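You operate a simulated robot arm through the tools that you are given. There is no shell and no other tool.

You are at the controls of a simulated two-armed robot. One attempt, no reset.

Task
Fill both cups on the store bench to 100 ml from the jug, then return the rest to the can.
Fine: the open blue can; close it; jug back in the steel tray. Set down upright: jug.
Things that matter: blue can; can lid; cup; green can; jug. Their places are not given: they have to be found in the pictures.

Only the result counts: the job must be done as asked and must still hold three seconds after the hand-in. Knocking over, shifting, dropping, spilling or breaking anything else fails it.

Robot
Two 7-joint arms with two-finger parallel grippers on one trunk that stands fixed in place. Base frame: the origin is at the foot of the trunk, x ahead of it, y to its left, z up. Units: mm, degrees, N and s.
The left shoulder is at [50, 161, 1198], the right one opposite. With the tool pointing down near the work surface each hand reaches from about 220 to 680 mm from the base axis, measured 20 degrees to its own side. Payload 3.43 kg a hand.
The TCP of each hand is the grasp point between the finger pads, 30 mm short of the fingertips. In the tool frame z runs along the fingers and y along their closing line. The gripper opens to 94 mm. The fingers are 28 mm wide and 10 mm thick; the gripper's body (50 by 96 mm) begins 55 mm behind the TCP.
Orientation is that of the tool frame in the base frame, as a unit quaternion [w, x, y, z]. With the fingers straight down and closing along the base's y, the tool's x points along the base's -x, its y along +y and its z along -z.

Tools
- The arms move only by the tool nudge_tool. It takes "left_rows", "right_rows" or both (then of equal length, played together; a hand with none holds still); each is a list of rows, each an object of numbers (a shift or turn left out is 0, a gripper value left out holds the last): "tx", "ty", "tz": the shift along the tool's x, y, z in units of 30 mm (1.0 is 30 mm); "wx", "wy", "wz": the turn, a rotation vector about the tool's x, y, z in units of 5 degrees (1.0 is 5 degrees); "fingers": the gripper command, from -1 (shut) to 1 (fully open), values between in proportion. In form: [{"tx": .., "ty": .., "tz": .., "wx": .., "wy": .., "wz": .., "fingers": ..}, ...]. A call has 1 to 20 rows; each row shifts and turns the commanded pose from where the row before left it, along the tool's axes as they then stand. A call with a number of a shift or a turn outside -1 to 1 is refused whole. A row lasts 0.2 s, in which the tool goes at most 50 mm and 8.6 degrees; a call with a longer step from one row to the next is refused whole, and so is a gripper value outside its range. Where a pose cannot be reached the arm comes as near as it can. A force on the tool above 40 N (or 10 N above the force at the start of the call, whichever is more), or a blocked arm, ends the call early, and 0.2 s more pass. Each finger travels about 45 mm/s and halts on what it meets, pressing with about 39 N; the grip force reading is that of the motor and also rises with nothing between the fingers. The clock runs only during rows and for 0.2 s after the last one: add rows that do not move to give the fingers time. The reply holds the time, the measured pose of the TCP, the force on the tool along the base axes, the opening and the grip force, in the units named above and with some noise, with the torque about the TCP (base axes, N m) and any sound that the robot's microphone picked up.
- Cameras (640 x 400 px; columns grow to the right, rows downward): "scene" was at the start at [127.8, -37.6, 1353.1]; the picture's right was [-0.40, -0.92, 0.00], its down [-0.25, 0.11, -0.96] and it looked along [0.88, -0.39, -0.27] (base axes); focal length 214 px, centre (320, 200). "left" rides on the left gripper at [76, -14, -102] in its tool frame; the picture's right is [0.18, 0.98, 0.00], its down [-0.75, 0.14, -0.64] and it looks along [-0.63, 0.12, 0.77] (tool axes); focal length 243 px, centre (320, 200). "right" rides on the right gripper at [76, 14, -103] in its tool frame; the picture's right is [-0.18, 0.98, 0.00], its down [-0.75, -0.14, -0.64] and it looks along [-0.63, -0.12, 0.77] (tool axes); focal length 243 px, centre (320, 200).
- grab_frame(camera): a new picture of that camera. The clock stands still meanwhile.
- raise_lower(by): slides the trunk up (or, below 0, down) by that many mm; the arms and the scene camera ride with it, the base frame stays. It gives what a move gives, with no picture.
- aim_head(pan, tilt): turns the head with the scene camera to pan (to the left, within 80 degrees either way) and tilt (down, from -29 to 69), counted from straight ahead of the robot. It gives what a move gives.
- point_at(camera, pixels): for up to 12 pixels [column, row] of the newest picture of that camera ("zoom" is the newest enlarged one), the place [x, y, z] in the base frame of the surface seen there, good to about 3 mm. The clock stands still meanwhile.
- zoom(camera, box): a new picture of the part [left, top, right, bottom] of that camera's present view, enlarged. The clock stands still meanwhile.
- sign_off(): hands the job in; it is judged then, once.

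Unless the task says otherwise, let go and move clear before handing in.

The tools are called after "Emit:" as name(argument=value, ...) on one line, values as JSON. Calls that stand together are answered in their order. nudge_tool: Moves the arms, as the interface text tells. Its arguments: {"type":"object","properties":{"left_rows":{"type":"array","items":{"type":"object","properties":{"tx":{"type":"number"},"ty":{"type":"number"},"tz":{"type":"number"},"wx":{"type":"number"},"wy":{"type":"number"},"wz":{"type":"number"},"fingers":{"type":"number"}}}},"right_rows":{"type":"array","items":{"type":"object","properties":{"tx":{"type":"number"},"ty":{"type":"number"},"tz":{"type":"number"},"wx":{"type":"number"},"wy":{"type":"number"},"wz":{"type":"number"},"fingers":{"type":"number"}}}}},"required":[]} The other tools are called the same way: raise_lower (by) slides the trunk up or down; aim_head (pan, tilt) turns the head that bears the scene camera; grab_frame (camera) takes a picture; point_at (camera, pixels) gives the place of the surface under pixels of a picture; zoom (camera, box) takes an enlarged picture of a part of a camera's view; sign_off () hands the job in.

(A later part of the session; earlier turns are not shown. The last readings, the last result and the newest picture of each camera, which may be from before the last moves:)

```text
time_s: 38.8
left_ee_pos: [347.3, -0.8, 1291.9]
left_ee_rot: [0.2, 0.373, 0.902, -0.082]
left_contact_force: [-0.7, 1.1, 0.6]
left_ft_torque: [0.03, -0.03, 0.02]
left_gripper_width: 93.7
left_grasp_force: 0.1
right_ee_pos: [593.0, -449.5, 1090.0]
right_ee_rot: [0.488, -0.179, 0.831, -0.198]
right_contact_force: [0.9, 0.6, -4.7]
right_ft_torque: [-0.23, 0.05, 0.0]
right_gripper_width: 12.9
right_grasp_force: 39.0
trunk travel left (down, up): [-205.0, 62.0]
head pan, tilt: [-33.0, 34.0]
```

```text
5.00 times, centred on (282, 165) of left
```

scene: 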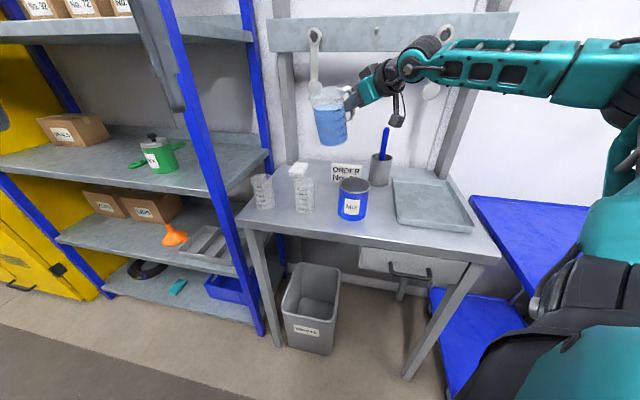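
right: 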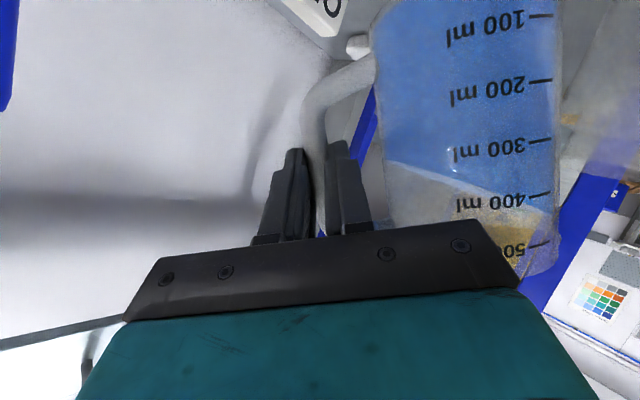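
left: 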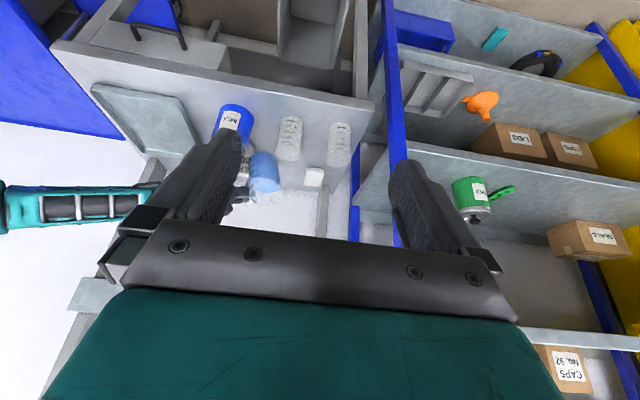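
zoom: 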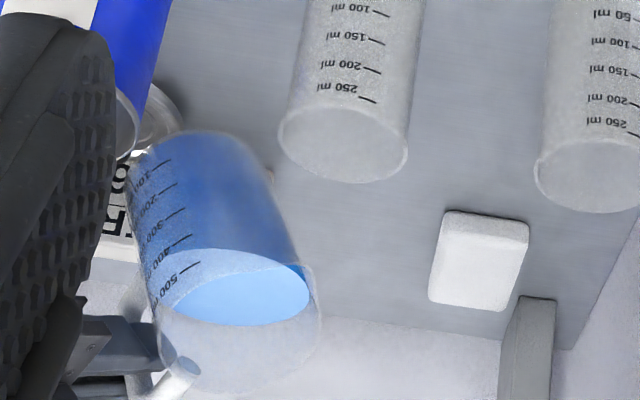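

No flow yet, steady hold. Another 2°.

Emit:
nudge_tool(right_rows=[{"tx": -0.0637, "ty": -0.0266, "tz": -0.0379, "wx": 0.1, "wy": 0.007, "wz": -0.1731}, {"tx": -0.0637, "ty": -0.0266, "tz": -0.0379, "wx": 0.1, "wy": 0.007, "wz": -0.1731}, {}])

Emit:
zoom(camera="scene", box=[290, 135, 350, 220])

Emit:
zoom(camera="left", box=[250, 125, 315, 205])

```text
time_s: 39.6
left_ee_pos: [347.4, -0.5, 1292.2]
left_ee_rot: [0.2, 0.374, 0.902, -0.083]
left_contact_force: [0.3, 0.4, 0.7]
left_ft_torque: [-0.01, -0.01, 0.02]
left_gripper_width: 93.9
left_grasp_force: 0.0
right_ee_pos: [592.9, -448.2, 1093.5]
right_ee_rot: [0.486, -0.187, 0.827, -0.213]
right_contact_force: [0.1, -0.5, -3.8]
right_ft_torque: [-0.24, 0.03, 0.0]
right_gripper_width: 12.6
right_grasp_force: 39.5
trunk travel left (down, up): [-205.0, 62.0]
head pan, tilt: [-33.0, 34.0]
```

```text
4.71 times, centred on (320, 178) of scene
```

zoom: 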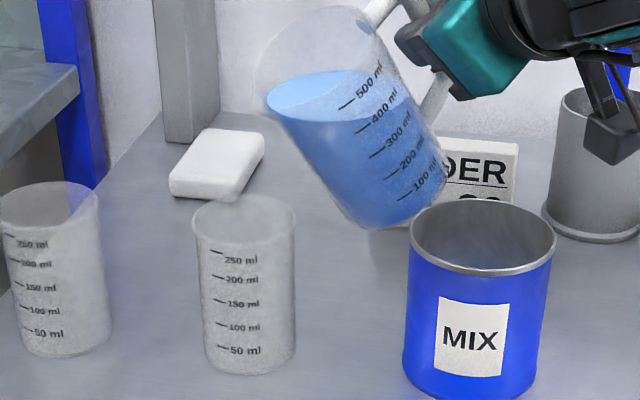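

```text
5.00 times, centred on (282, 165) of left
```

zoom: 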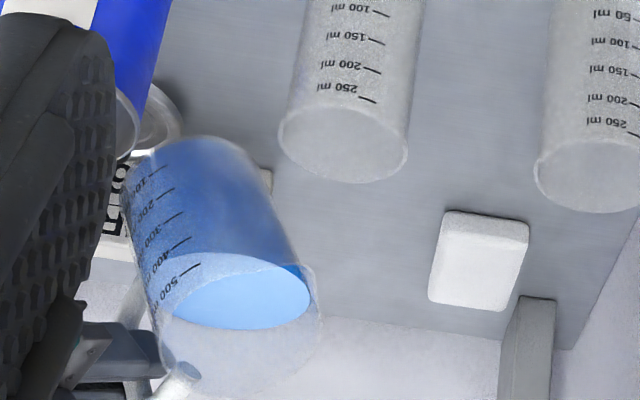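

Still dry. I'll zoom in on the spout to judge the remaining margin.

Emit:
zoom(camera="scene", box=[298, 138, 328, 168])

Emit:
zoom(camera="left", box=[265, 160, 295, 195])

```text
13.33 times, centred on (313, 153) of scene
```

zoom: 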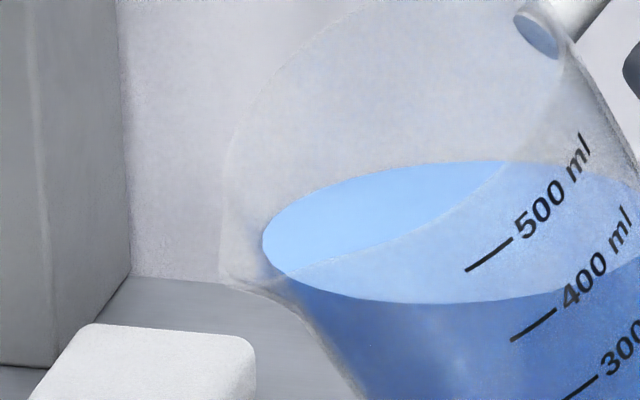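

```text
11.43 times, centred on (280, 178) of left
```

zoom: 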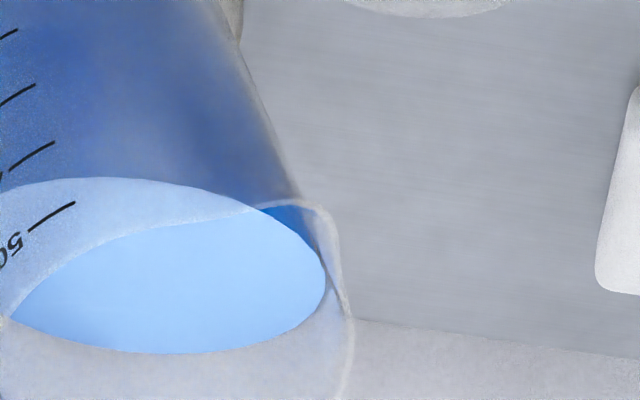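

By geometry the lip is about level with the surface, so flow should be imminent. I'll continue with 1.5° steps.

Emit:
nudge_tool(right_rows=[{"tx": -0.0478, "ty": -0.02, "tz": -0.0284, "wx": 0.075, "wy": 0.005, "wz": -0.13}, {"tx": -0.0478, "ty": -0.02, "tz": -0.0284, "wx": 0.075, "wy": 0.005, "wz": -0.13}, {}, {}])

Emit:
zoom(camera="scene", box=[290, 135, 350, 220])

Emit:
zoom(camera="left", box=[250, 125, 315, 205])

```text
time_s: 40.6
left_ee_pos: [346.5, -0.8, 1293.6]
left_ee_rot: [0.2, 0.373, 0.902, -0.083]
left_contact_force: [0.3, 0.1, 0.3]
left_ft_torque: [0.0, 0.0, 0.0]
left_gripper_width: 94.0
left_grasp_force: 0.1
right_ee_pos: [592.6, -448.7, 1097.6]
right_ee_rot: [0.485, -0.192, 0.823, -0.224]
right_contact_force: [0.3, -0.8, -5.6]
right_ft_torque: [-0.2, 0.02, 0.03]
right_gripper_width: 12.8
right_grasp_force: 39.2
trunk travel left (down, up): [-205.0, 62.0]
head pan, tilt: [-33.0, 34.0]
```

```text
4.71 times, centred on (320, 178) of scene
```

zoom: 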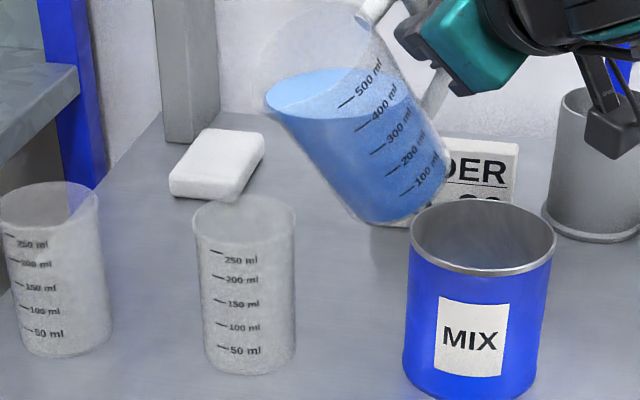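

```text
5.00 times, centred on (282, 165) of left
```

zoom: 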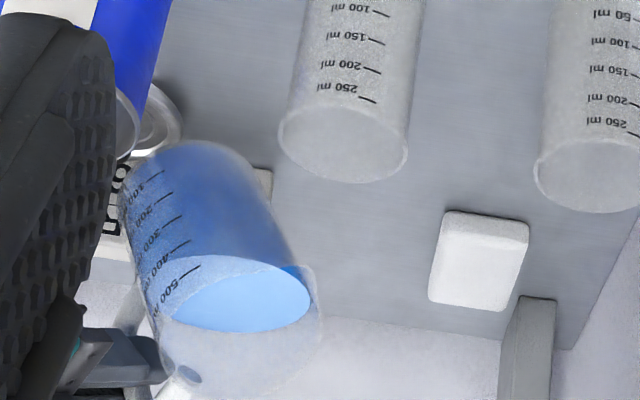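

Still nothing. Another 1.5°.

Emit:
nudge_tool(right_rows=[{"tx": -0.0478, "ty": -0.02, "tz": -0.0284, "wx": 0.075, "wy": 0.005, "wz": -0.13}, {"tx": -0.0478, "ty": -0.02, "tz": -0.0284, "wx": 0.075, "wy": 0.005, "wz": -0.13}, {}, {}])

Emit:
zoom(camera="scene", box=[290, 135, 350, 220])

Emit:
zoom(camera="left", box=[250, 125, 315, 205])

```text
time_s: 41.6
left_ee_pos: [347.2, -1.1, 1291.9]
left_ee_rot: [0.2, 0.373, 0.902, -0.083]
left_contact_force: [0.1, 0.5, -0.4]
left_ft_torque: [0.01, -0.02, 0.0]
left_gripper_width: 94.1
left_grasp_force: 0.0
right_ee_pos: [592.0, -446.5, 1101.4]
right_ee_rot: [0.482, -0.2, 0.82, -0.235]
right_contact_force: [0.3, 0.4, -4.6]
right_ft_torque: [-0.22, 0.06, -0.01]
right_gripper_width: 12.7
right_grasp_force: 38.4
trunk travel left (down, up): [-205.0, 62.0]
head pan, tilt: [-33.0, 34.0]
```

```text
4.71 times, centred on (320, 178) of scene
```

zoom: 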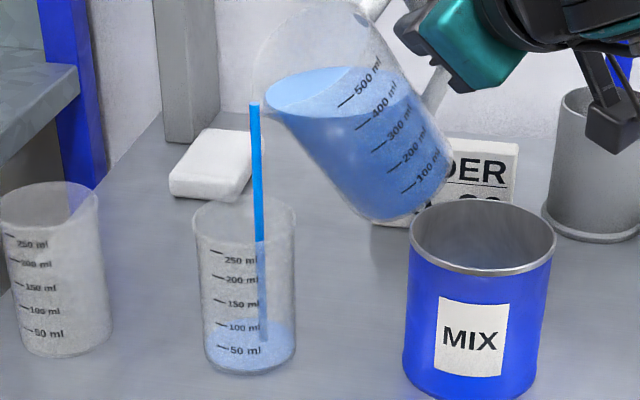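

```text
5.00 times, centred on (282, 165) of left
```

zoom: 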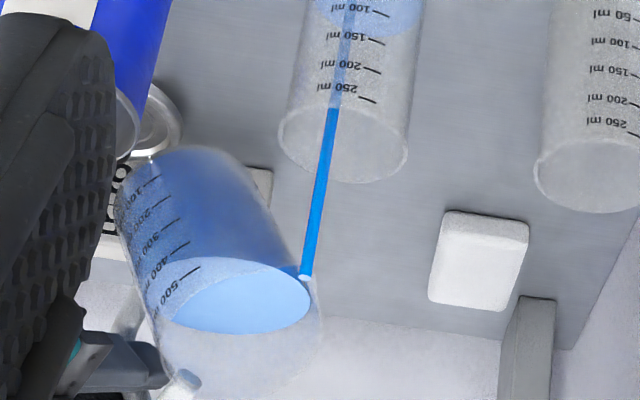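

The stream has started, falling straight from the lip into cup 2 at scene-zoom (258,110)→(263,340), and the cup is near 50–60 ml already. I'll wait just one short row (0.4 s) and look again.

Emit:
nudge_tool(right_rows=[{}])

Emit:
zoom(camera="scene", box=[280, 165, 330, 215])

Emit:
zoom(camera="left", box=[265, 105, 315, 165])

```text
time_s: 42.0
left_ee_pos: [346.8, -0.3, 1291.4]
left_ee_rot: [0.2, 0.373, 0.902, -0.083]
left_contact_force: [0.2, -0.9, 0.2]
left_ft_torque: [0.0, -0.03, 0.04]
left_gripper_width: 93.9
left_grasp_force: 0.0
right_ee_pos: [593.4, -447.9, 1102.2]
right_ee_rot: [0.482, -0.2, 0.82, -0.236]
right_contact_force: [0.1, -0.5, -5.2]
right_ft_torque: [-0.2, 0.02, -0.04]
right_gripper_width: 12.7
right_grasp_force: 39.1
trunk travel left (down, up): [-205.0, 62.0]
head pan, tilt: [-33.0, 34.0]
```

```text
8.00 times, centred on (305, 190) of scene
```

zoom: 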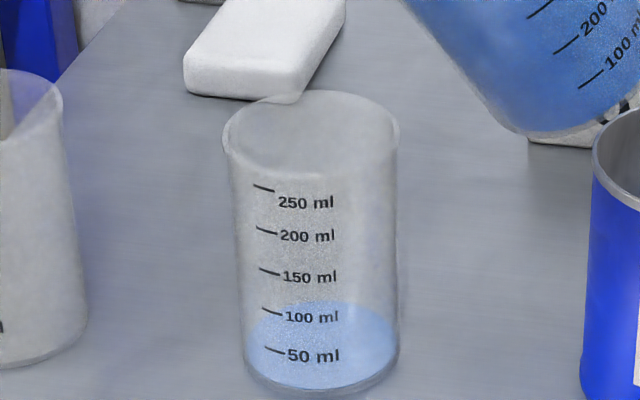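

```text
6.67 times, centred on (290, 135) of left
```

zoom: 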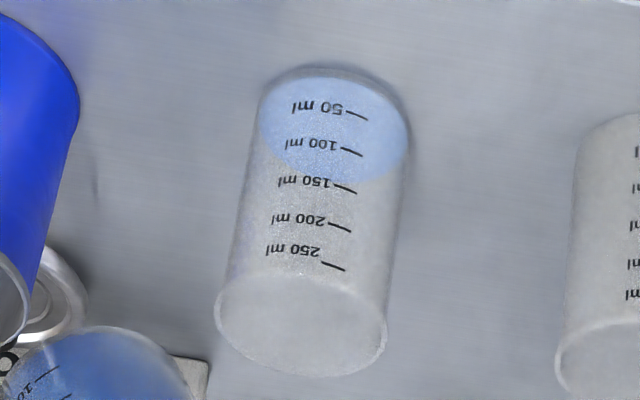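

The stream has stopped by itself (equilibrium at this tilt). I'll measure the liquid surface height in cup 2 with point_at on its surface to convert to ml.

Emit:
point_at(camera="zoom", pixels=[[320, 110], [370, 130], [300, 140], [340, 160], [385, 115], [290, 90], [335, 90], [440, 200], [330, 130], [350, 100]])

Emit:
zoom(camera="scene", box=[280, 165, 330, 215])

Emit:
point_at(camera="zoom", pixels=[[320, 330], [340, 330], [360, 350], [290, 330], [320, 360], [340, 375], [380, 340], [265, 340], [300, 372], [320, 310], [200, 300], [450, 330]])

```text
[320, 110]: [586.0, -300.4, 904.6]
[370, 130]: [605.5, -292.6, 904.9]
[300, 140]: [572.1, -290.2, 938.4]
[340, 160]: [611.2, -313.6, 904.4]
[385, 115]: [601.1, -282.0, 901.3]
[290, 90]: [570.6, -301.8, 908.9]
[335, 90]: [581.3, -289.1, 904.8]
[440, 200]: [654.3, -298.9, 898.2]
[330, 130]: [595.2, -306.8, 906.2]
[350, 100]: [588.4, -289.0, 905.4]
```

```text
8.00 times, centred on (305, 190) of scene
```

zoom: 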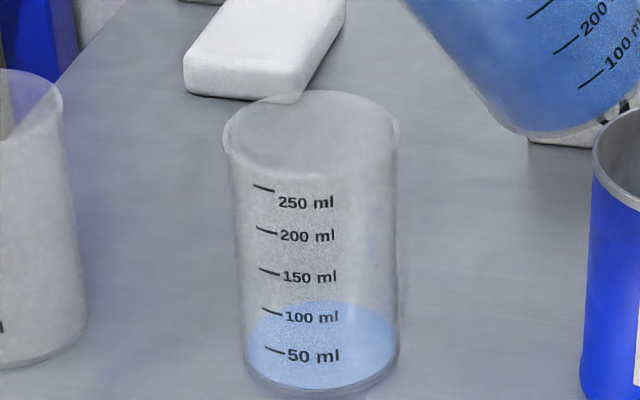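

```text
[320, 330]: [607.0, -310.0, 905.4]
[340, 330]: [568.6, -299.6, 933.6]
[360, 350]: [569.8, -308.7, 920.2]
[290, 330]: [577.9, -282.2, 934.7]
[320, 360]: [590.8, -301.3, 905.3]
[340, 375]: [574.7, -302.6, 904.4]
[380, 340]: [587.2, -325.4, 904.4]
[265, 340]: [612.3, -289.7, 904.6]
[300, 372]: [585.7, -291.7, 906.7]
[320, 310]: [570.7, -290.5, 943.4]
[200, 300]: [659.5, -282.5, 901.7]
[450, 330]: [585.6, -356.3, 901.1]
```

The surface is at z≈904.8, i.e. only about 5 ml so far, so flow stops by itself at each tilt angle. I'll shift the lip 8 mm to the cup's centre and tilt 4° more, then measure again.

Emit:
nudge_tool(right_rows=[{"tx": -0.133, "ty": 0.218, "tz": -0.077}, {"tx": -0.0637, "ty": -0.0266, "tz": -0.0379, "wx": 0.1, "wy": 0.007, "wz": -0.1731}, {"tx": -0.0637, "ty": -0.0266, "tz": -0.0379, "wx": 0.1, "wy": 0.007, "wz": -0.1731}, {"tx": -0.0637, "ty": -0.0266, "tz": -0.0379, "wx": 0.1, "wy": 0.007, "wz": -0.1731}, {"tx": -0.0637, "ty": -0.0266, "tz": -0.0379, "wx": 0.1, "wy": 0.007, "wz": -0.1731}, {}, {}])

Emit:
zoom(camera="left", box=[250, 105, 315, 205])

Emit:
zoom(camera="scene", box=[280, 135, 350, 215])

Emit:
point_at(camera="zoom", pixels=[[217, 318], [235, 300], [245, 310], [205, 300], [230, 322], [250, 320], [215, 290], [205, 325]])

```text
time_s: 43.6
left_ee_pos: [347.5, -0.5, 1291.9]
left_ee_rot: [0.2, 0.373, 0.902, -0.083]
left_contact_force: [-0.2, 0.0, 0.2]
left_ft_torque: [0.0, 0.0, 0.01]
left_gripper_width: 93.9
left_grasp_force: 0.0
right_ee_pos: [592.2, -435.6, 1109.6]
right_ee_rot: [0.478, -0.215, 0.81, -0.264]
right_contact_force: [0.0, -0.1, -4.5]
right_ft_torque: [-0.17, 0.02, -0.01]
right_gripper_width: 12.7
right_grasp_force: 38.7
trunk travel left (down, up): [-205.0, 62.0]
head pan, tilt: [-33.0, 34.0]
```

```text
4.00 times, centred on (282, 155) of left
```

zoom: 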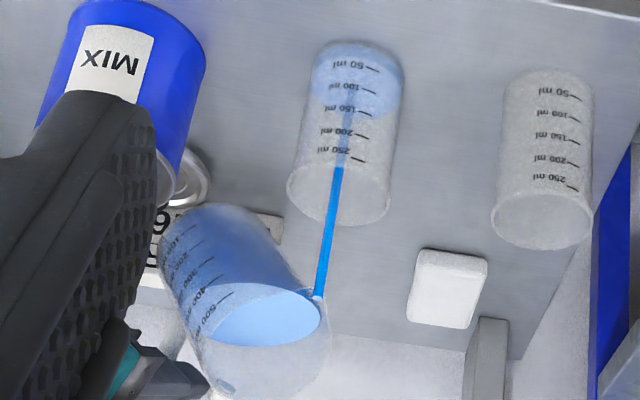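

```text
5.00 times, centred on (315, 175) of scene
```

zoom: 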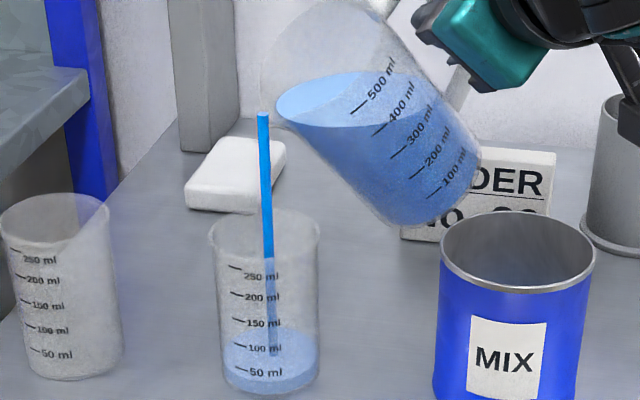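

```text
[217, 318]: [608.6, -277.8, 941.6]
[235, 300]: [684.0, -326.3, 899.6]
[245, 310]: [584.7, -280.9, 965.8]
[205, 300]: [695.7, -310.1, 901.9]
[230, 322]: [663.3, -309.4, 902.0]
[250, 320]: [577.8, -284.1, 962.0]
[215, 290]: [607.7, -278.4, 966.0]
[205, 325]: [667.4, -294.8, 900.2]
```

Still flowing, centred in the cup now. I'll query the right pixels on the cup's liquid surface.

Emit:
point_at(camera="zoom", pixels=[[300, 355], [305, 362], [245, 355], [240, 365], [290, 360], [300, 372], [255, 380], [310, 350]])

Emit:
nudge_tool(right_rows=[{}, {}])

Emit:
zoom(camera="left", box=[250, 105, 315, 205])

Emit:
zoom(camera="scene", box=[280, 135, 350, 215])

Emit:
point_at(camera="zoom", pixels=[[300, 355], [305, 362], [245, 355], [240, 365], [290, 360], [300, 372], [255, 380], [310, 350]])

```text
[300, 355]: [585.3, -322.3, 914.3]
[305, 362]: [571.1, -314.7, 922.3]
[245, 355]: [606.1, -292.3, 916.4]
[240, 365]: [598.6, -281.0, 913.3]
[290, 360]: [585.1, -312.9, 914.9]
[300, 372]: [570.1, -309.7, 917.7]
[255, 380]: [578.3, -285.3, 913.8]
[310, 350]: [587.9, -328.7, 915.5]
```

```text
time_s: 44.2
left_ee_pos: [347.5, -0.4, 1291.2]
left_ee_rot: [0.199, 0.374, 0.902, -0.083]
left_contact_force: [-0.5, -0.4, 0.0]
left_ft_torque: [-0.03, -0.03, 0.01]
left_gripper_width: 93.9
left_grasp_force: 0.0
right_ee_pos: [592.8, -437.2, 1109.4]
right_ee_rot: [0.477, -0.214, 0.81, -0.265]
right_contact_force: [-0.9, 0.8, -4.6]
right_ft_torque: [-0.19, 0.06, 0.01]
right_gripper_width: 12.6
right_grasp_force: 38.5
trunk travel left (down, up): [-205.0, 62.0]
head pan, tilt: [-33.0, 34.0]
```

```text
4.00 times, centred on (282, 155) of left
```

zoom: 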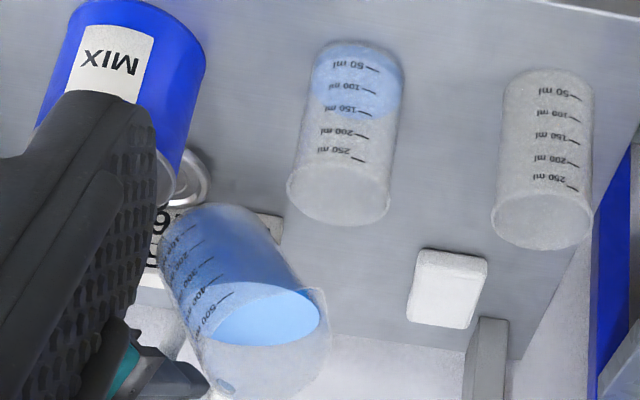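

```text
5.00 times, centred on (315, 175) of scene
```

zoom: 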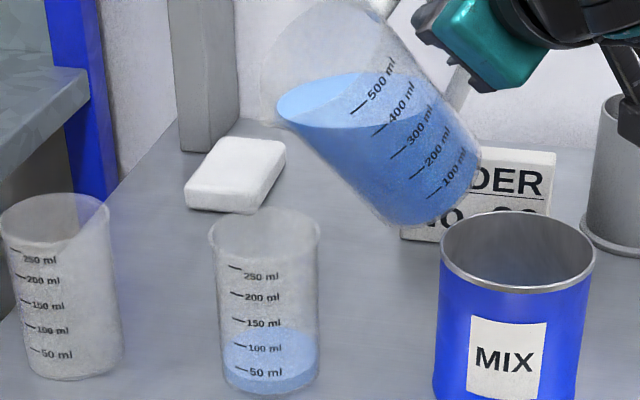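

```text
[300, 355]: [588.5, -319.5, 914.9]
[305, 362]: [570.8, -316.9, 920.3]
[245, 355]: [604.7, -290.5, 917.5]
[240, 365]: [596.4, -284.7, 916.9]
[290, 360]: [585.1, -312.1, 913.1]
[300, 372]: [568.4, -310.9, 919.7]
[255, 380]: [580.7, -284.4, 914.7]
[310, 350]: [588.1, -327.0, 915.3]
```

Flow has stopped; the surface is at z≈915. I'll calibrate by measuring the heights of the graduation ticks on cup 2.

Emit:
zoom(camera="scene", box=[288, 175, 324, 220])

```text
8.89 times, centred on (306, 198) of scene
```

zoom: 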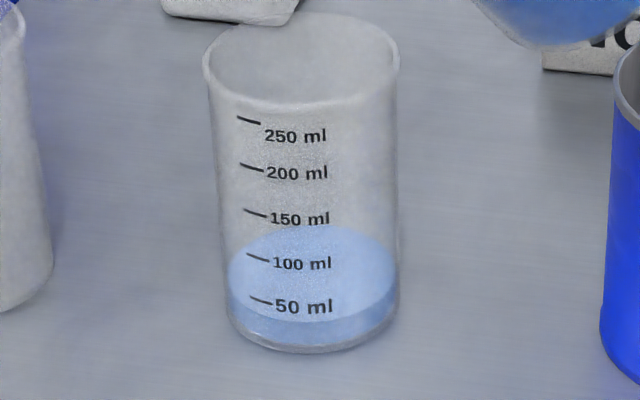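

Now the liquid's near edge is visible at y≈313 by the tick column (50 ml tick at y=301), so about 35 ml. I'll get tick heights for a cross-check.

Emit:
point_at(camera="zoom", pixels=[[248, 121], [252, 166], [255, 213], [258, 257], [261, 301], [300, 307], [300, 264], [300, 219], [300, 173], [300, 136], [300, 322], [360, 260]])

```text
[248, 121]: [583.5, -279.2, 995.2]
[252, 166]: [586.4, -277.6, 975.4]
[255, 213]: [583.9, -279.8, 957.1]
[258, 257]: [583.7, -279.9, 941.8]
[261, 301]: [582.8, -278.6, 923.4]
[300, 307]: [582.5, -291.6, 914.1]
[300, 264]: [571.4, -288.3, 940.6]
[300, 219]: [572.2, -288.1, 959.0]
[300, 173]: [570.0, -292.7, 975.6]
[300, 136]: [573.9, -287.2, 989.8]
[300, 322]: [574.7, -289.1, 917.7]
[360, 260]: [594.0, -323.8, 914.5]
```

Tick fit: 100 ml lies at z≈941, 0.35 mm per ml, so cup 2 holds about 25–35 ml. I'll tilt 6° more slowly and wait for it to settle.

Emit:
nudge_tool(right_rows=[{"tx": -0.0637, "ty": -0.0266, "tz": -0.0379, "wx": 0.1, "wy": 0.007, "wz": -0.1731}, {"tx": -0.0637, "ty": -0.0266, "tz": -0.0379, "wx": 0.1, "wy": 0.007, "wz": -0.1731}, {"tx": -0.0637, "ty": -0.0266, "tz": -0.0379, "wx": 0.1, "wy": 0.007, "wz": -0.1731}, {"tx": -0.0637, "ty": -0.0266, "tz": -0.0379, "wx": 0.1, "wy": 0.007, "wz": -0.1731}, {"tx": -0.0637, "ty": -0.0266, "tz": -0.0379, "wx": 0.1, "wy": 0.007, "wz": -0.1731}, {"tx": -0.0637, "ty": -0.0266, "tz": -0.0379, "wx": 0.1, "wy": 0.007, "wz": -0.1731}])

Emit:
zoom(camera="scene", box=[280, 135, 350, 215])

Emit:
zoom(camera="left", box=[250, 105, 315, 205])

```text
time_s: 45.6
left_ee_pos: [346.0, -0.9, 1291.9]
left_ee_rot: [0.2, 0.374, 0.902, -0.083]
left_contact_force: [0.2, -0.5, 0.2]
left_ft_torque: [-0.03, -0.01, 0.02]
left_gripper_width: 93.9
left_grasp_force: 0.1
right_ee_pos: [592.6, -430.8, 1123.2]
right_ee_rot: [0.469, -0.239, 0.793, -0.307]
right_contact_force: [-0.5, -0.4, -4.7]
right_ft_torque: [-0.15, 0.03, 0.02]
right_gripper_width: 12.6
right_grasp_force: 39.2
trunk travel left (down, up): [-205.0, 62.0]
head pan, tilt: [-33.0, 34.0]
```

```text
5.00 times, centred on (315, 175) of scene
```

zoom: 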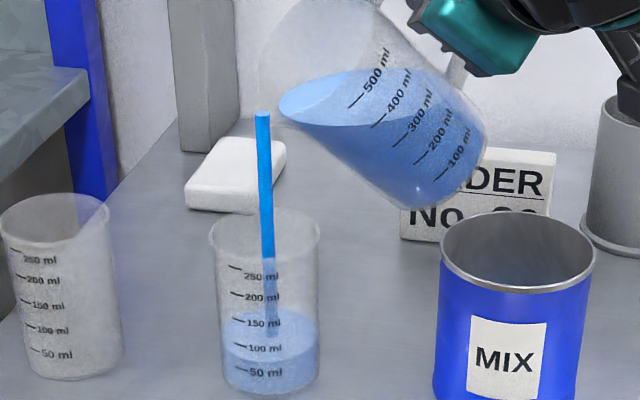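

```text
4.00 times, centred on (282, 155) of left
```

zoom: 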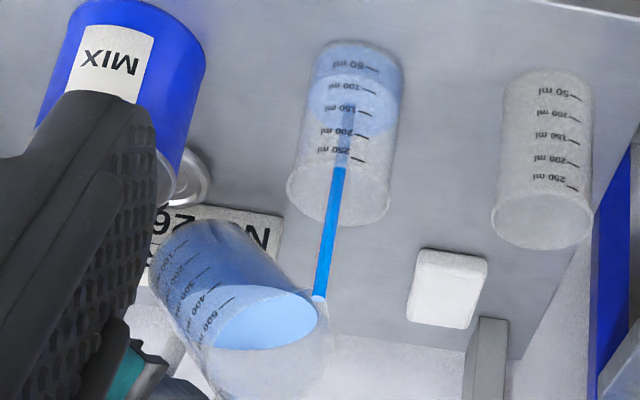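

Level is rising, now roughly 65–75 ml by the marks, still flowing. I'll hold still one row and check.

Emit:
nudge_tool(right_rows=[{}])

Emit:
zoom(camera="scene", box=[288, 175, 324, 220])

Emit:
point_at(camera="zoom", pixels=[[360, 230], [360, 250], [250, 230], [350, 270], [375, 240], [240, 240], [340, 210], [260, 215], [300, 285], [370, 220], [345, 245], [258, 257]])

Emit:
zoom(camera="left", box=[265, 105, 315, 165])

```text
time_s: 46.0
left_ee_pos: [347.6, -0.9, 1291.4]
left_ee_rot: [0.2, 0.374, 0.902, -0.083]
left_contact_force: [-0.5, -0.4, 0.3]
left_ft_torque: [-0.05, 0.01, 0.02]
left_gripper_width: 93.9
left_grasp_force: 0.1
right_ee_pos: [591.5, -431.0, 1121.8]
right_ee_rot: [0.468, -0.24, 0.793, -0.308]
right_contact_force: [-0.2, 0.3, -3.6]
right_ft_torque: [-0.11, 0.03, 0.0]
right_gripper_width: 12.8
right_grasp_force: 39.3
trunk travel left (down, up): [-205.0, 62.0]
head pan, tilt: [-33.0, 34.0]
```

```text
8.89 times, centred on (306, 198) of scene
```

zoom: 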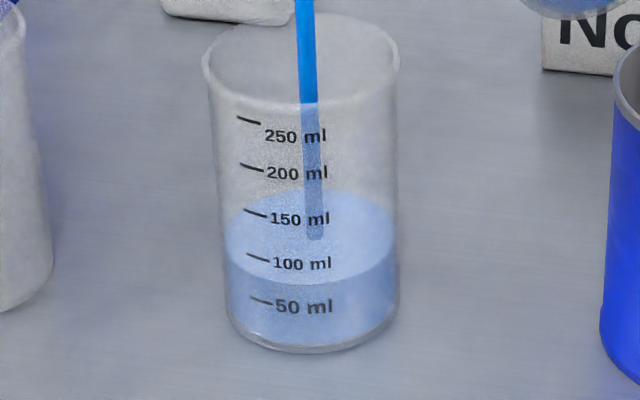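

```text
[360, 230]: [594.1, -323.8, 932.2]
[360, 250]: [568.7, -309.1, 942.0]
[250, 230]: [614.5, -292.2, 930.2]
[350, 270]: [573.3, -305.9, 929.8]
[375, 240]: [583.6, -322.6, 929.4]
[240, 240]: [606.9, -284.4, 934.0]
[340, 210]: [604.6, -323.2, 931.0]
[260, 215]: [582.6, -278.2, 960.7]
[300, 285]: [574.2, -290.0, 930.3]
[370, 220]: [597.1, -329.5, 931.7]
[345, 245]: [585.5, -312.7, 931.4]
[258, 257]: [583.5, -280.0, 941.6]
```

```text
6.67 times, centred on (290, 135) of left
```

zoom: 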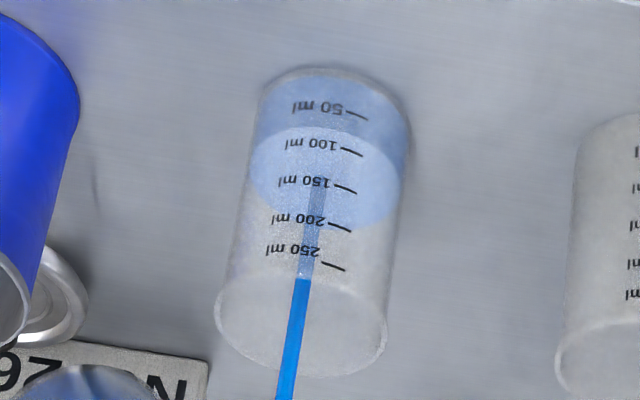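

Surface reads z≈931 (about 72–76 ml) and is still streaming. One more still row.

Emit:
nudge_tool(right_rows=[{}])

Emit:
zoom(camera="scene", box=[288, 175, 324, 220])

Emit:
point_at(camera="zoom", pixels=[[360, 230], [360, 240], [250, 230], [350, 220], [375, 235], [240, 240], [340, 205], [350, 240], [365, 225], [370, 215], [345, 235], [355, 210]])

```text
time_s: 46.4
left_ee_pos: [347.9, -1.0, 1292.0]
left_ee_rot: [0.2, 0.374, 0.902, -0.082]
left_contact_force: [0.7, 0.3, 1.1]
left_ft_torque: [-0.01, 0.01, 0.01]
left_gripper_width: 94.0
left_grasp_force: 0.0
right_ee_pos: [591.1, -430.4, 1122.9]
right_ee_rot: [0.468, -0.238, 0.793, -0.307]
right_contact_force: [-0.1, 0.2, -4.3]
right_ft_torque: [-0.14, 0.06, 0.03]
right_gripper_width: 12.6
right_grasp_force: 39.1
trunk travel left (down, up): [-205.0, 62.0]
head pan, tilt: [-33.0, 34.0]
```

```text
8.89 times, centred on (306, 198) of scene
```

zoom: 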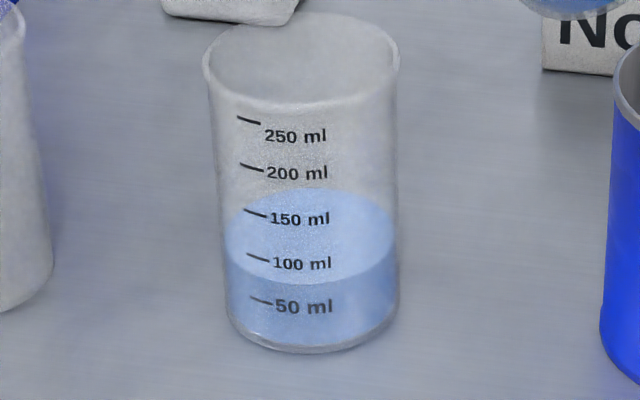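

```text
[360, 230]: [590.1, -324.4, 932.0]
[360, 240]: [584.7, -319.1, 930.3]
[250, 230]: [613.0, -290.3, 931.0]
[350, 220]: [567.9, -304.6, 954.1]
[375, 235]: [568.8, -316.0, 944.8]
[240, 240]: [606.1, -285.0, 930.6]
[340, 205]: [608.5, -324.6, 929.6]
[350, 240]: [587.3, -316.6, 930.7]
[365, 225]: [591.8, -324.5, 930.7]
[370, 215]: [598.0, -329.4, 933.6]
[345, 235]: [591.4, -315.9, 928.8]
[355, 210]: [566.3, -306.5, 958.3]
```

Stopped at z≈930.8, about 72 ml. At roughly 7.5–8 ml per degree I'll add 2.5° and wait to settle.

Emit:
nudge_tool(right_rows=[{"tx": -0.0637, "ty": -0.0266, "tz": -0.0379, "wx": 0.1, "wy": 0.007, "wz": -0.1731}, {"tx": -0.0637, "ty": -0.0266, "tz": -0.0379, "wx": 0.1, "wy": 0.007, "wz": -0.1731}, {"tx": -0.0318, "ty": -0.0133, "tz": -0.019, "wx": 0.05, "wy": 0.0035, "wz": -0.0866}, {}, {}, {}])

Emit:
zoom(camera="left", box=[265, 105, 315, 165])

Emit:
zoom(camera="scene", box=[288, 175, 324, 220])

Emit:
point_at(camera="zoom", pixels=[[360, 220], [360, 230], [250, 220], [365, 205], [375, 225], [240, 230], [340, 195], [350, 235], [345, 200], [370, 208], [235, 225], [258, 257]])

```text
time_s: 47.8
left_ee_pos: [346.7, -1.0, 1290.7]
left_ee_rot: [0.2, 0.373, 0.902, -0.082]
left_contact_force: [-0.1, 0.1, -0.1]
left_ft_torque: [0.02, -0.01, 0.0]
left_gripper_width: 93.7
left_grasp_force: 0.0
right_ee_pos: [592.2, -427.8, 1128.6]
right_ee_rot: [0.464, -0.248, 0.786, -0.325]
right_contact_force: [0.4, -0.5, -3.8]
right_ft_torque: [-0.1, 0.03, 0.02]
right_gripper_width: 12.6
right_grasp_force: 39.4
trunk travel left (down, up): [-205.0, 62.0]
head pan, tilt: [-33.0, 34.0]
```

```text
6.67 times, centred on (290, 135) of left
```

zoom: 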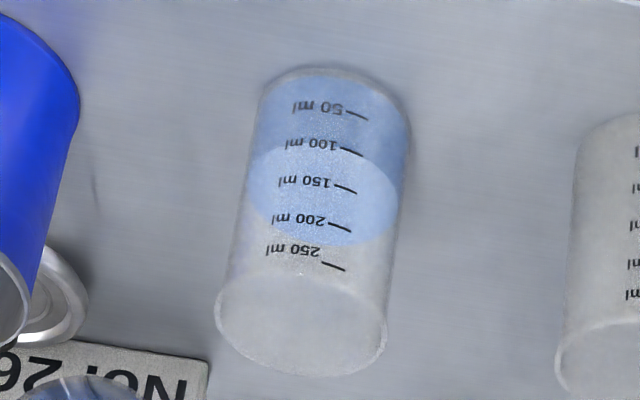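

```text
8.89 times, centred on (306, 198) of scene
```

zoom: 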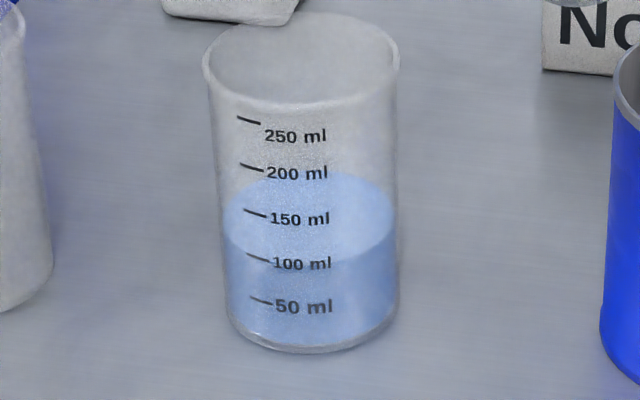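

```text
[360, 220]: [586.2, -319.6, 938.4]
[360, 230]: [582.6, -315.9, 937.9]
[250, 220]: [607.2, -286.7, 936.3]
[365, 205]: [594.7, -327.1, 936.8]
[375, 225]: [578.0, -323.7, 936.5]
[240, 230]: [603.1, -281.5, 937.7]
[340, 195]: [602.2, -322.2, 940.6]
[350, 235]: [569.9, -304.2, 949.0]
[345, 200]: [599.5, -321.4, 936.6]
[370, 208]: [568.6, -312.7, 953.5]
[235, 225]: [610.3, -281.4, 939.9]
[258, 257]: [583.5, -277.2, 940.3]
```

Near the 100 ml tick now: surface z≈937.9 against tick z≈941. I'll check from the left camera too with more points before the last small tilt.

Emit:
zoom(camera="left", box=[270, 110, 306, 155])

Emit:
point_at(camera="zoom", pixels=[[410, 235], [420, 260], [400, 285], [270, 240], [285, 275], [260, 215], [330, 290], [425, 230], [395, 240], [380, 300], [300, 285], [410, 270]])

Emit:
zoom(camera="scene", box=[292, 188, 320, 212])

```text
8.89 times, centred on (288, 132) of left
```

zoom: 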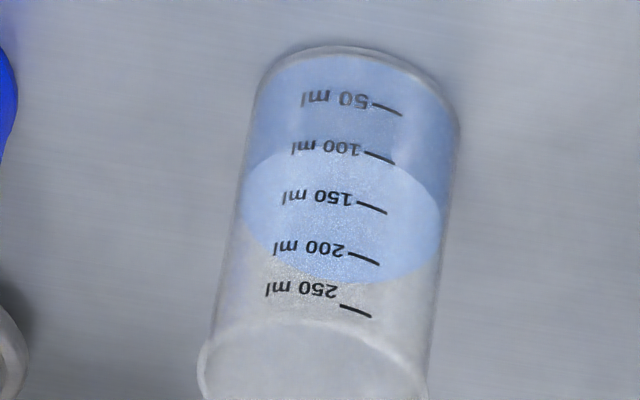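

```text
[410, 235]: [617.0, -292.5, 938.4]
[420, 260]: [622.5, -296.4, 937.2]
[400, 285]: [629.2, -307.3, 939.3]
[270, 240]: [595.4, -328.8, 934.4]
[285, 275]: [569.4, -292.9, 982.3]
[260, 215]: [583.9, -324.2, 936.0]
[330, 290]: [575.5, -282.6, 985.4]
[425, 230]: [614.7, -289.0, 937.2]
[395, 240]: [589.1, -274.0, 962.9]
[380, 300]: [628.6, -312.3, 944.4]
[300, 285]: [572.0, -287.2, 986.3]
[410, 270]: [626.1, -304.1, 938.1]
```

```text
16.00 times, centred on (306, 200) of scene
```

zoom: 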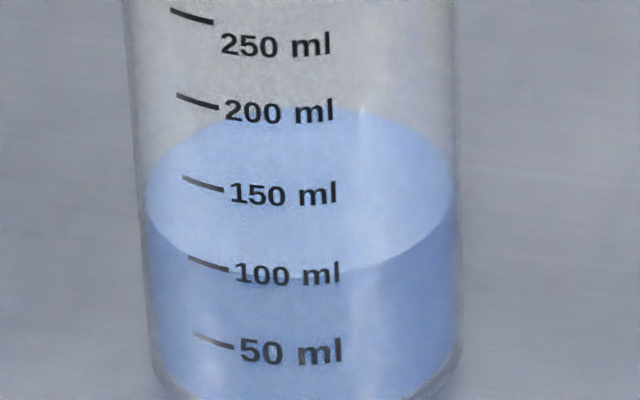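

Combining geometry and readings, cup 2 holds about 94 ml (surface 2 mm below the 100 tick). I'll add 0.7° for the last few ml.

Emit:
nudge_tool(right_rows=[{"tx": -0.0446, "ty": -0.0186, "tz": -0.0265, "wx": 0.07, "wy": 0.005, "wz": -0.1212}, {}, {}, {}])

Emit:
zoom(camera="left", box=[270, 110, 306, 155])

Emit:
zoom(camera="scene", box=[292, 188, 320, 212])

Emit:
point_at(camera="zoom", pixels=[[380, 160], [400, 180], [420, 200], [380, 200], [360, 220], [170, 200], [180, 160], [390, 140], [350, 150], [370, 235], [430, 180], [208, 263]])

```text
time_s: 48.8
left_ee_pos: [346.2, -1.5, 1290.8]
left_ee_rot: [0.2, 0.373, 0.902, -0.083]
left_contact_force: [0.1, 0.4, -0.3]
left_ft_torque: [-0.04, -0.02, -0.01]
left_gripper_width: 94.2
left_grasp_force: 0.1
right_ee_pos: [592.3, -426.1, 1130.0]
right_ee_rot: [0.464, -0.251, 0.784, -0.329]
right_contact_force: [-0.1, -1.1, -3.5]
right_ft_torque: [-0.12, 0.04, 0.01]
right_gripper_width: 12.5
right_grasp_force: 38.9
trunk travel left (down, up): [-205.0, 62.0]
head pan, tilt: [-33.0, 34.0]
```

```text
8.89 times, centred on (288, 132) of left
```

zoom: 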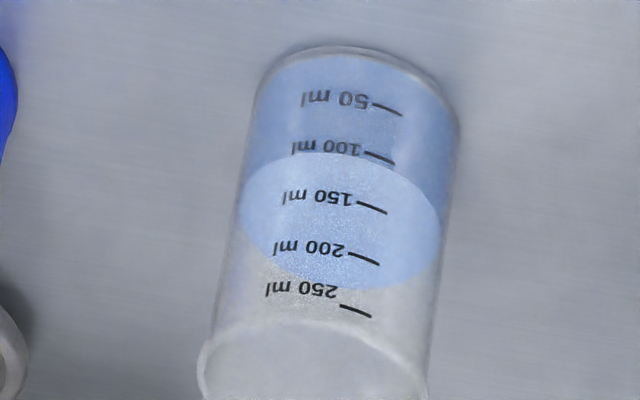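

```text
16.00 times, centred on (306, 200) of scene
```

zoom: 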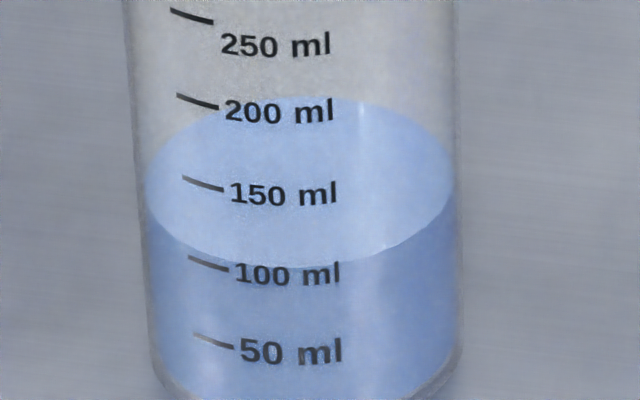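

```text
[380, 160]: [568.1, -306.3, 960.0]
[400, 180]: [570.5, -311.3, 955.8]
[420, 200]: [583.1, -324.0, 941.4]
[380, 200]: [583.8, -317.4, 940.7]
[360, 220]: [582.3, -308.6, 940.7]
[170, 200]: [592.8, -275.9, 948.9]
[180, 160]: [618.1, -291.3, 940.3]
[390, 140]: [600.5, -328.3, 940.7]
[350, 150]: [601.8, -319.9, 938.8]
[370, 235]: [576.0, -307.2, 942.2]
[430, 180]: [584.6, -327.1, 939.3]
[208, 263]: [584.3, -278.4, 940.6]
```

Cup 2 now reads 100 ml (surface z≈940.5, level with the 100 tick, near edge touching it at scene-zoom (210,260)). I'll tilt back 10° about the lip to stop any drip, before moving to cup 1.

Emit:
nudge_tool(right_rows=[{"tx": 0.127, "ty": 0.055, "tz": 0.076, "wx": -0.2, "wy": -0.014, "wz": 0.346}, {"tx": 0.127, "ty": 0.055, "tz": 0.076, "wx": -0.2, "wy": -0.014, "wz": 0.346}, {"tx": 0.127, "ty": 0.055, "tz": 0.076, "wx": -0.2, "wy": -0.014, "wz": 0.346}, {"tx": 0.127, "ty": 0.055, "tz": 0.076, "wx": -0.2, "wy": -0.014, "wz": 0.346}, {"tx": 0.127, "ty": 0.055, "tz": 0.076, "wx": -0.2, "wy": -0.014, "wz": 0.346}, {}])

Emit:
raise_lower(by=55)

Emit:
zoom(camera="scene", box=[260, 130, 380, 230])

Emit:
zoom(camera="left", box=[230, 80, 370, 220])

```text
time_s: 50.2
left_ee_pos: [348.7, -1.4, 1292.2]
left_ee_rot: [0.201, 0.374, 0.902, -0.083]
left_contact_force: [0.2, 0.5, 0.1]
left_ft_torque: [0.02, -0.03, -0.02]
left_gripper_width: 94.0
left_grasp_force: 0.1
right_ee_pos: [591.6, -437.2, 1107.9]
right_ee_rot: [0.478, -0.211, 0.812, -0.259]
right_contact_force: [-1.0, 0.3, -3.9]
right_ft_torque: [-0.19, 0.01, -0.03]
right_gripper_width: 12.9
right_grasp_force: 38.7
trunk travel left (down, up): [-205.0, 62.0]
head pan, tilt: [-33.0, 34.0]
```

```text
time_s: 51.2
left_ee_pos: [347.0, -0.9, 1346.1]
left_ee_rot: [0.201, 0.373, 0.902, -0.083]
left_contact_force: [0.4, 0.6, 0.0]
left_ft_torque: [0.03, -0.01, -0.01]
left_gripper_width: 94.2
left_grasp_force: 0.0
right_ee_pos: [591.5, -437.6, 1162.8]
right_ee_rot: [0.478, -0.212, 0.812, -0.259]
right_contact_force: [-0.2, 0.8, -2.8]
right_ft_torque: [-0.12, 0.04, -0.04]
right_gripper_width: 12.7
right_grasp_force: 39.6
trunk travel left (down, up): [-260.0, 7.0]
head pan, tilt: [-33.0, 34.0]
```

```text
4.00 times, centred on (320, 180) of scene
```

zoom: 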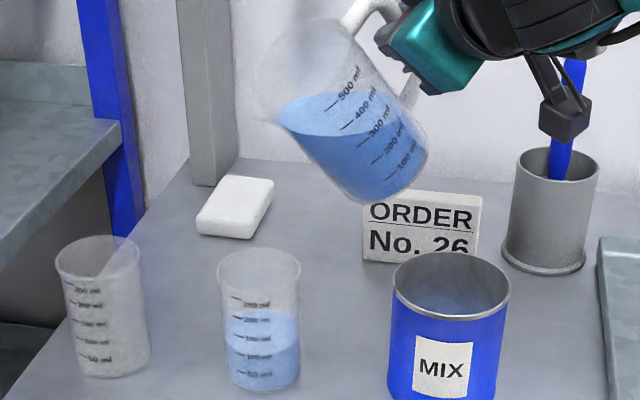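

```text
2.86 times, centred on (300, 150) of left
```

zoom: 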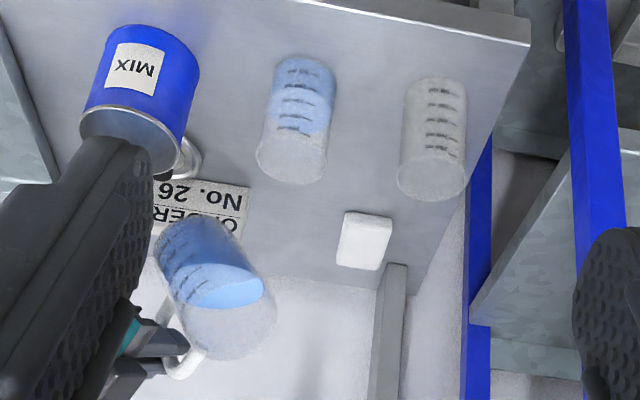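

Cup 2 is at its mark and nothing drips. Now I'll move the jug at this height across to cup 1, by (82,95) mm.

Emit:
nudge_tool(right_rows=[{"tx": -0.519, "ty": 0.366, "tz": 0.289}, {"tx": -0.519, "ty": 0.366, "tz": 0.289}, {"tx": -0.519, "ty": 0.366, "tz": 0.289}, {"tx": -0.519, "ty": 0.366, "tz": 0.289}, {"tx": -0.519, "ty": 0.366, "tz": 0.289}, {"tx": -0.519, "ty": 0.366, "tz": 0.289}, {}])

Emit:
zoom(camera="scene", box=[230, 110, 370, 230])

Emit:
zoom(camera="left", box=[230, 80, 370, 220])

```text
time_s: 52.8
left_ee_pos: [345.6, -0.8, 1347.1]
left_ee_rot: [0.2, 0.373, 0.902, -0.082]
left_contact_force: [-0.5, -0.4, 0.2]
left_ft_torque: [0.0, 0.0, 0.0]
left_gripper_width: 94.1
left_grasp_force: 0.0
right_ee_pos: [671.9, -342.3, 1164.1]
right_ee_rot: [0.478, -0.212, 0.812, -0.26]
right_contact_force: [0.4, 0.1, -4.4]
right_ft_torque: [-0.15, 0.03, 0.0]
right_gripper_width: 12.9
right_grasp_force: 38.9
trunk travel left (down, up): [-260.0, 7.0]
head pan, tilt: [-33.0, 34.0]
```

```text
3.33 times, centred on (300, 170) of scene
```

zoom: 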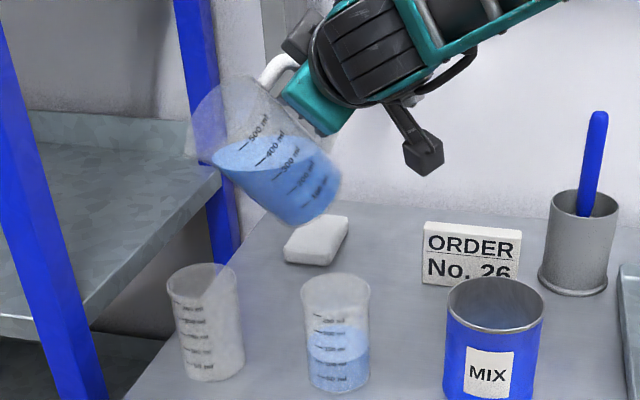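

```text
2.86 times, centred on (300, 150) of left
```

zoom: 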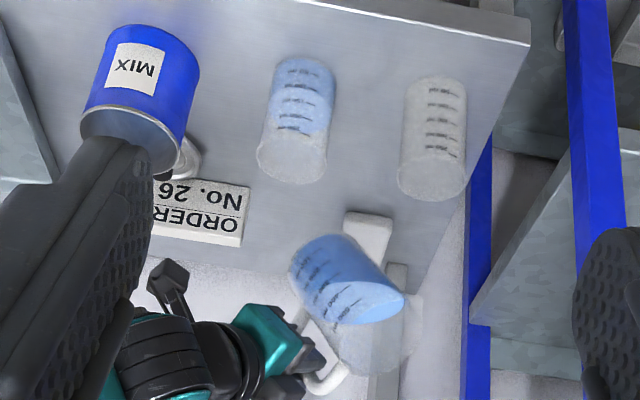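

The hand reached (672,-342,1164) over cup 1. I'll lower 45 mm and tilt back up 8° about the lip, staying below the flow angle, then check alignment.

Emit:
nudge_tool(right_rows=[{"tx": 0.324, "ty": 0.31, "tz": 0.221}, {"tx": 0.324, "ty": 0.31, "tz": 0.221}, {"tx": 0.324, "ty": 0.31, "tz": 0.221}, {"tx": -0.128, "ty": -0.0518, "tz": -0.076, "wx": 0.2, "wy": 0.014, "wz": -0.346}, {"tx": -0.128, "ty": -0.0518, "tz": -0.076, "wx": 0.2, "wy": 0.014, "wz": -0.346}, {"tx": -0.128, "ty": -0.0518, "tz": -0.076, "wx": 0.2, "wy": 0.014, "wz": -0.346}, {}])

Emit:
zoom(camera="scene", box=[230, 120, 350, 230])

Emit:
zoom(camera="left", box=[270, 90, 370, 200])

```text
time_s: 54.4
left_ee_pos: [347.2, -0.8, 1347.0]
left_ee_rot: [0.2, 0.374, 0.902, -0.083]
left_contact_force: [1.0, 0.2, 0.8]
left_ft_torque: [0.01, 0.05, 0.0]
left_gripper_width: 93.9
left_grasp_force: 0.1
right_ee_pos: [675.4, -336.6, 1131.7]
right_ee_rot: [0.469, -0.235, 0.796, -0.303]
right_contact_force: [0.3, -0.6, -3.5]
right_ft_torque: [-0.11, 0.06, 0.01]
right_gripper_width: 12.8
right_grasp_force: 39.0
trunk travel left (down, up): [-260.0, 7.0]
head pan, tilt: [-33.0, 34.0]
```

```text
3.64 times, centred on (290, 175) of scene
```

zoom: 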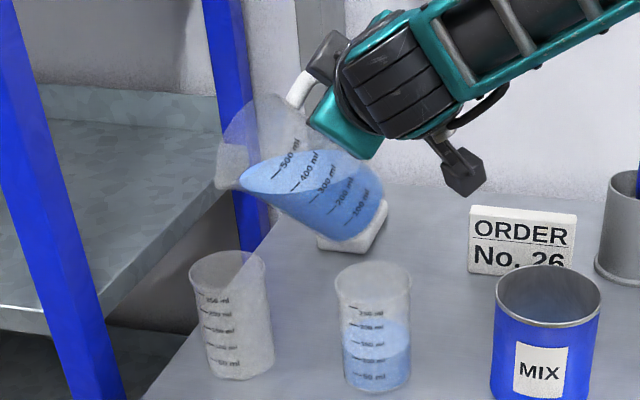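

```text
3.64 times, centred on (320, 145) of left
```

zoom: 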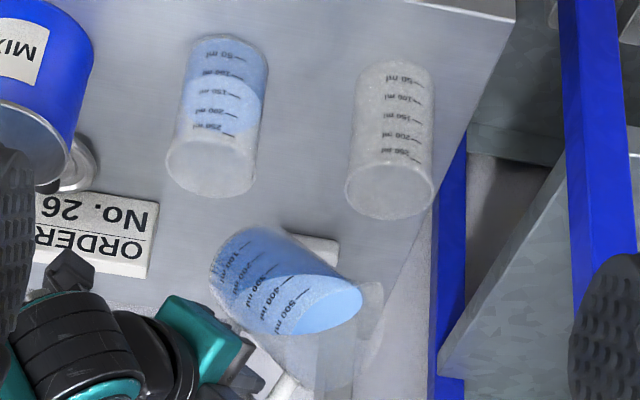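

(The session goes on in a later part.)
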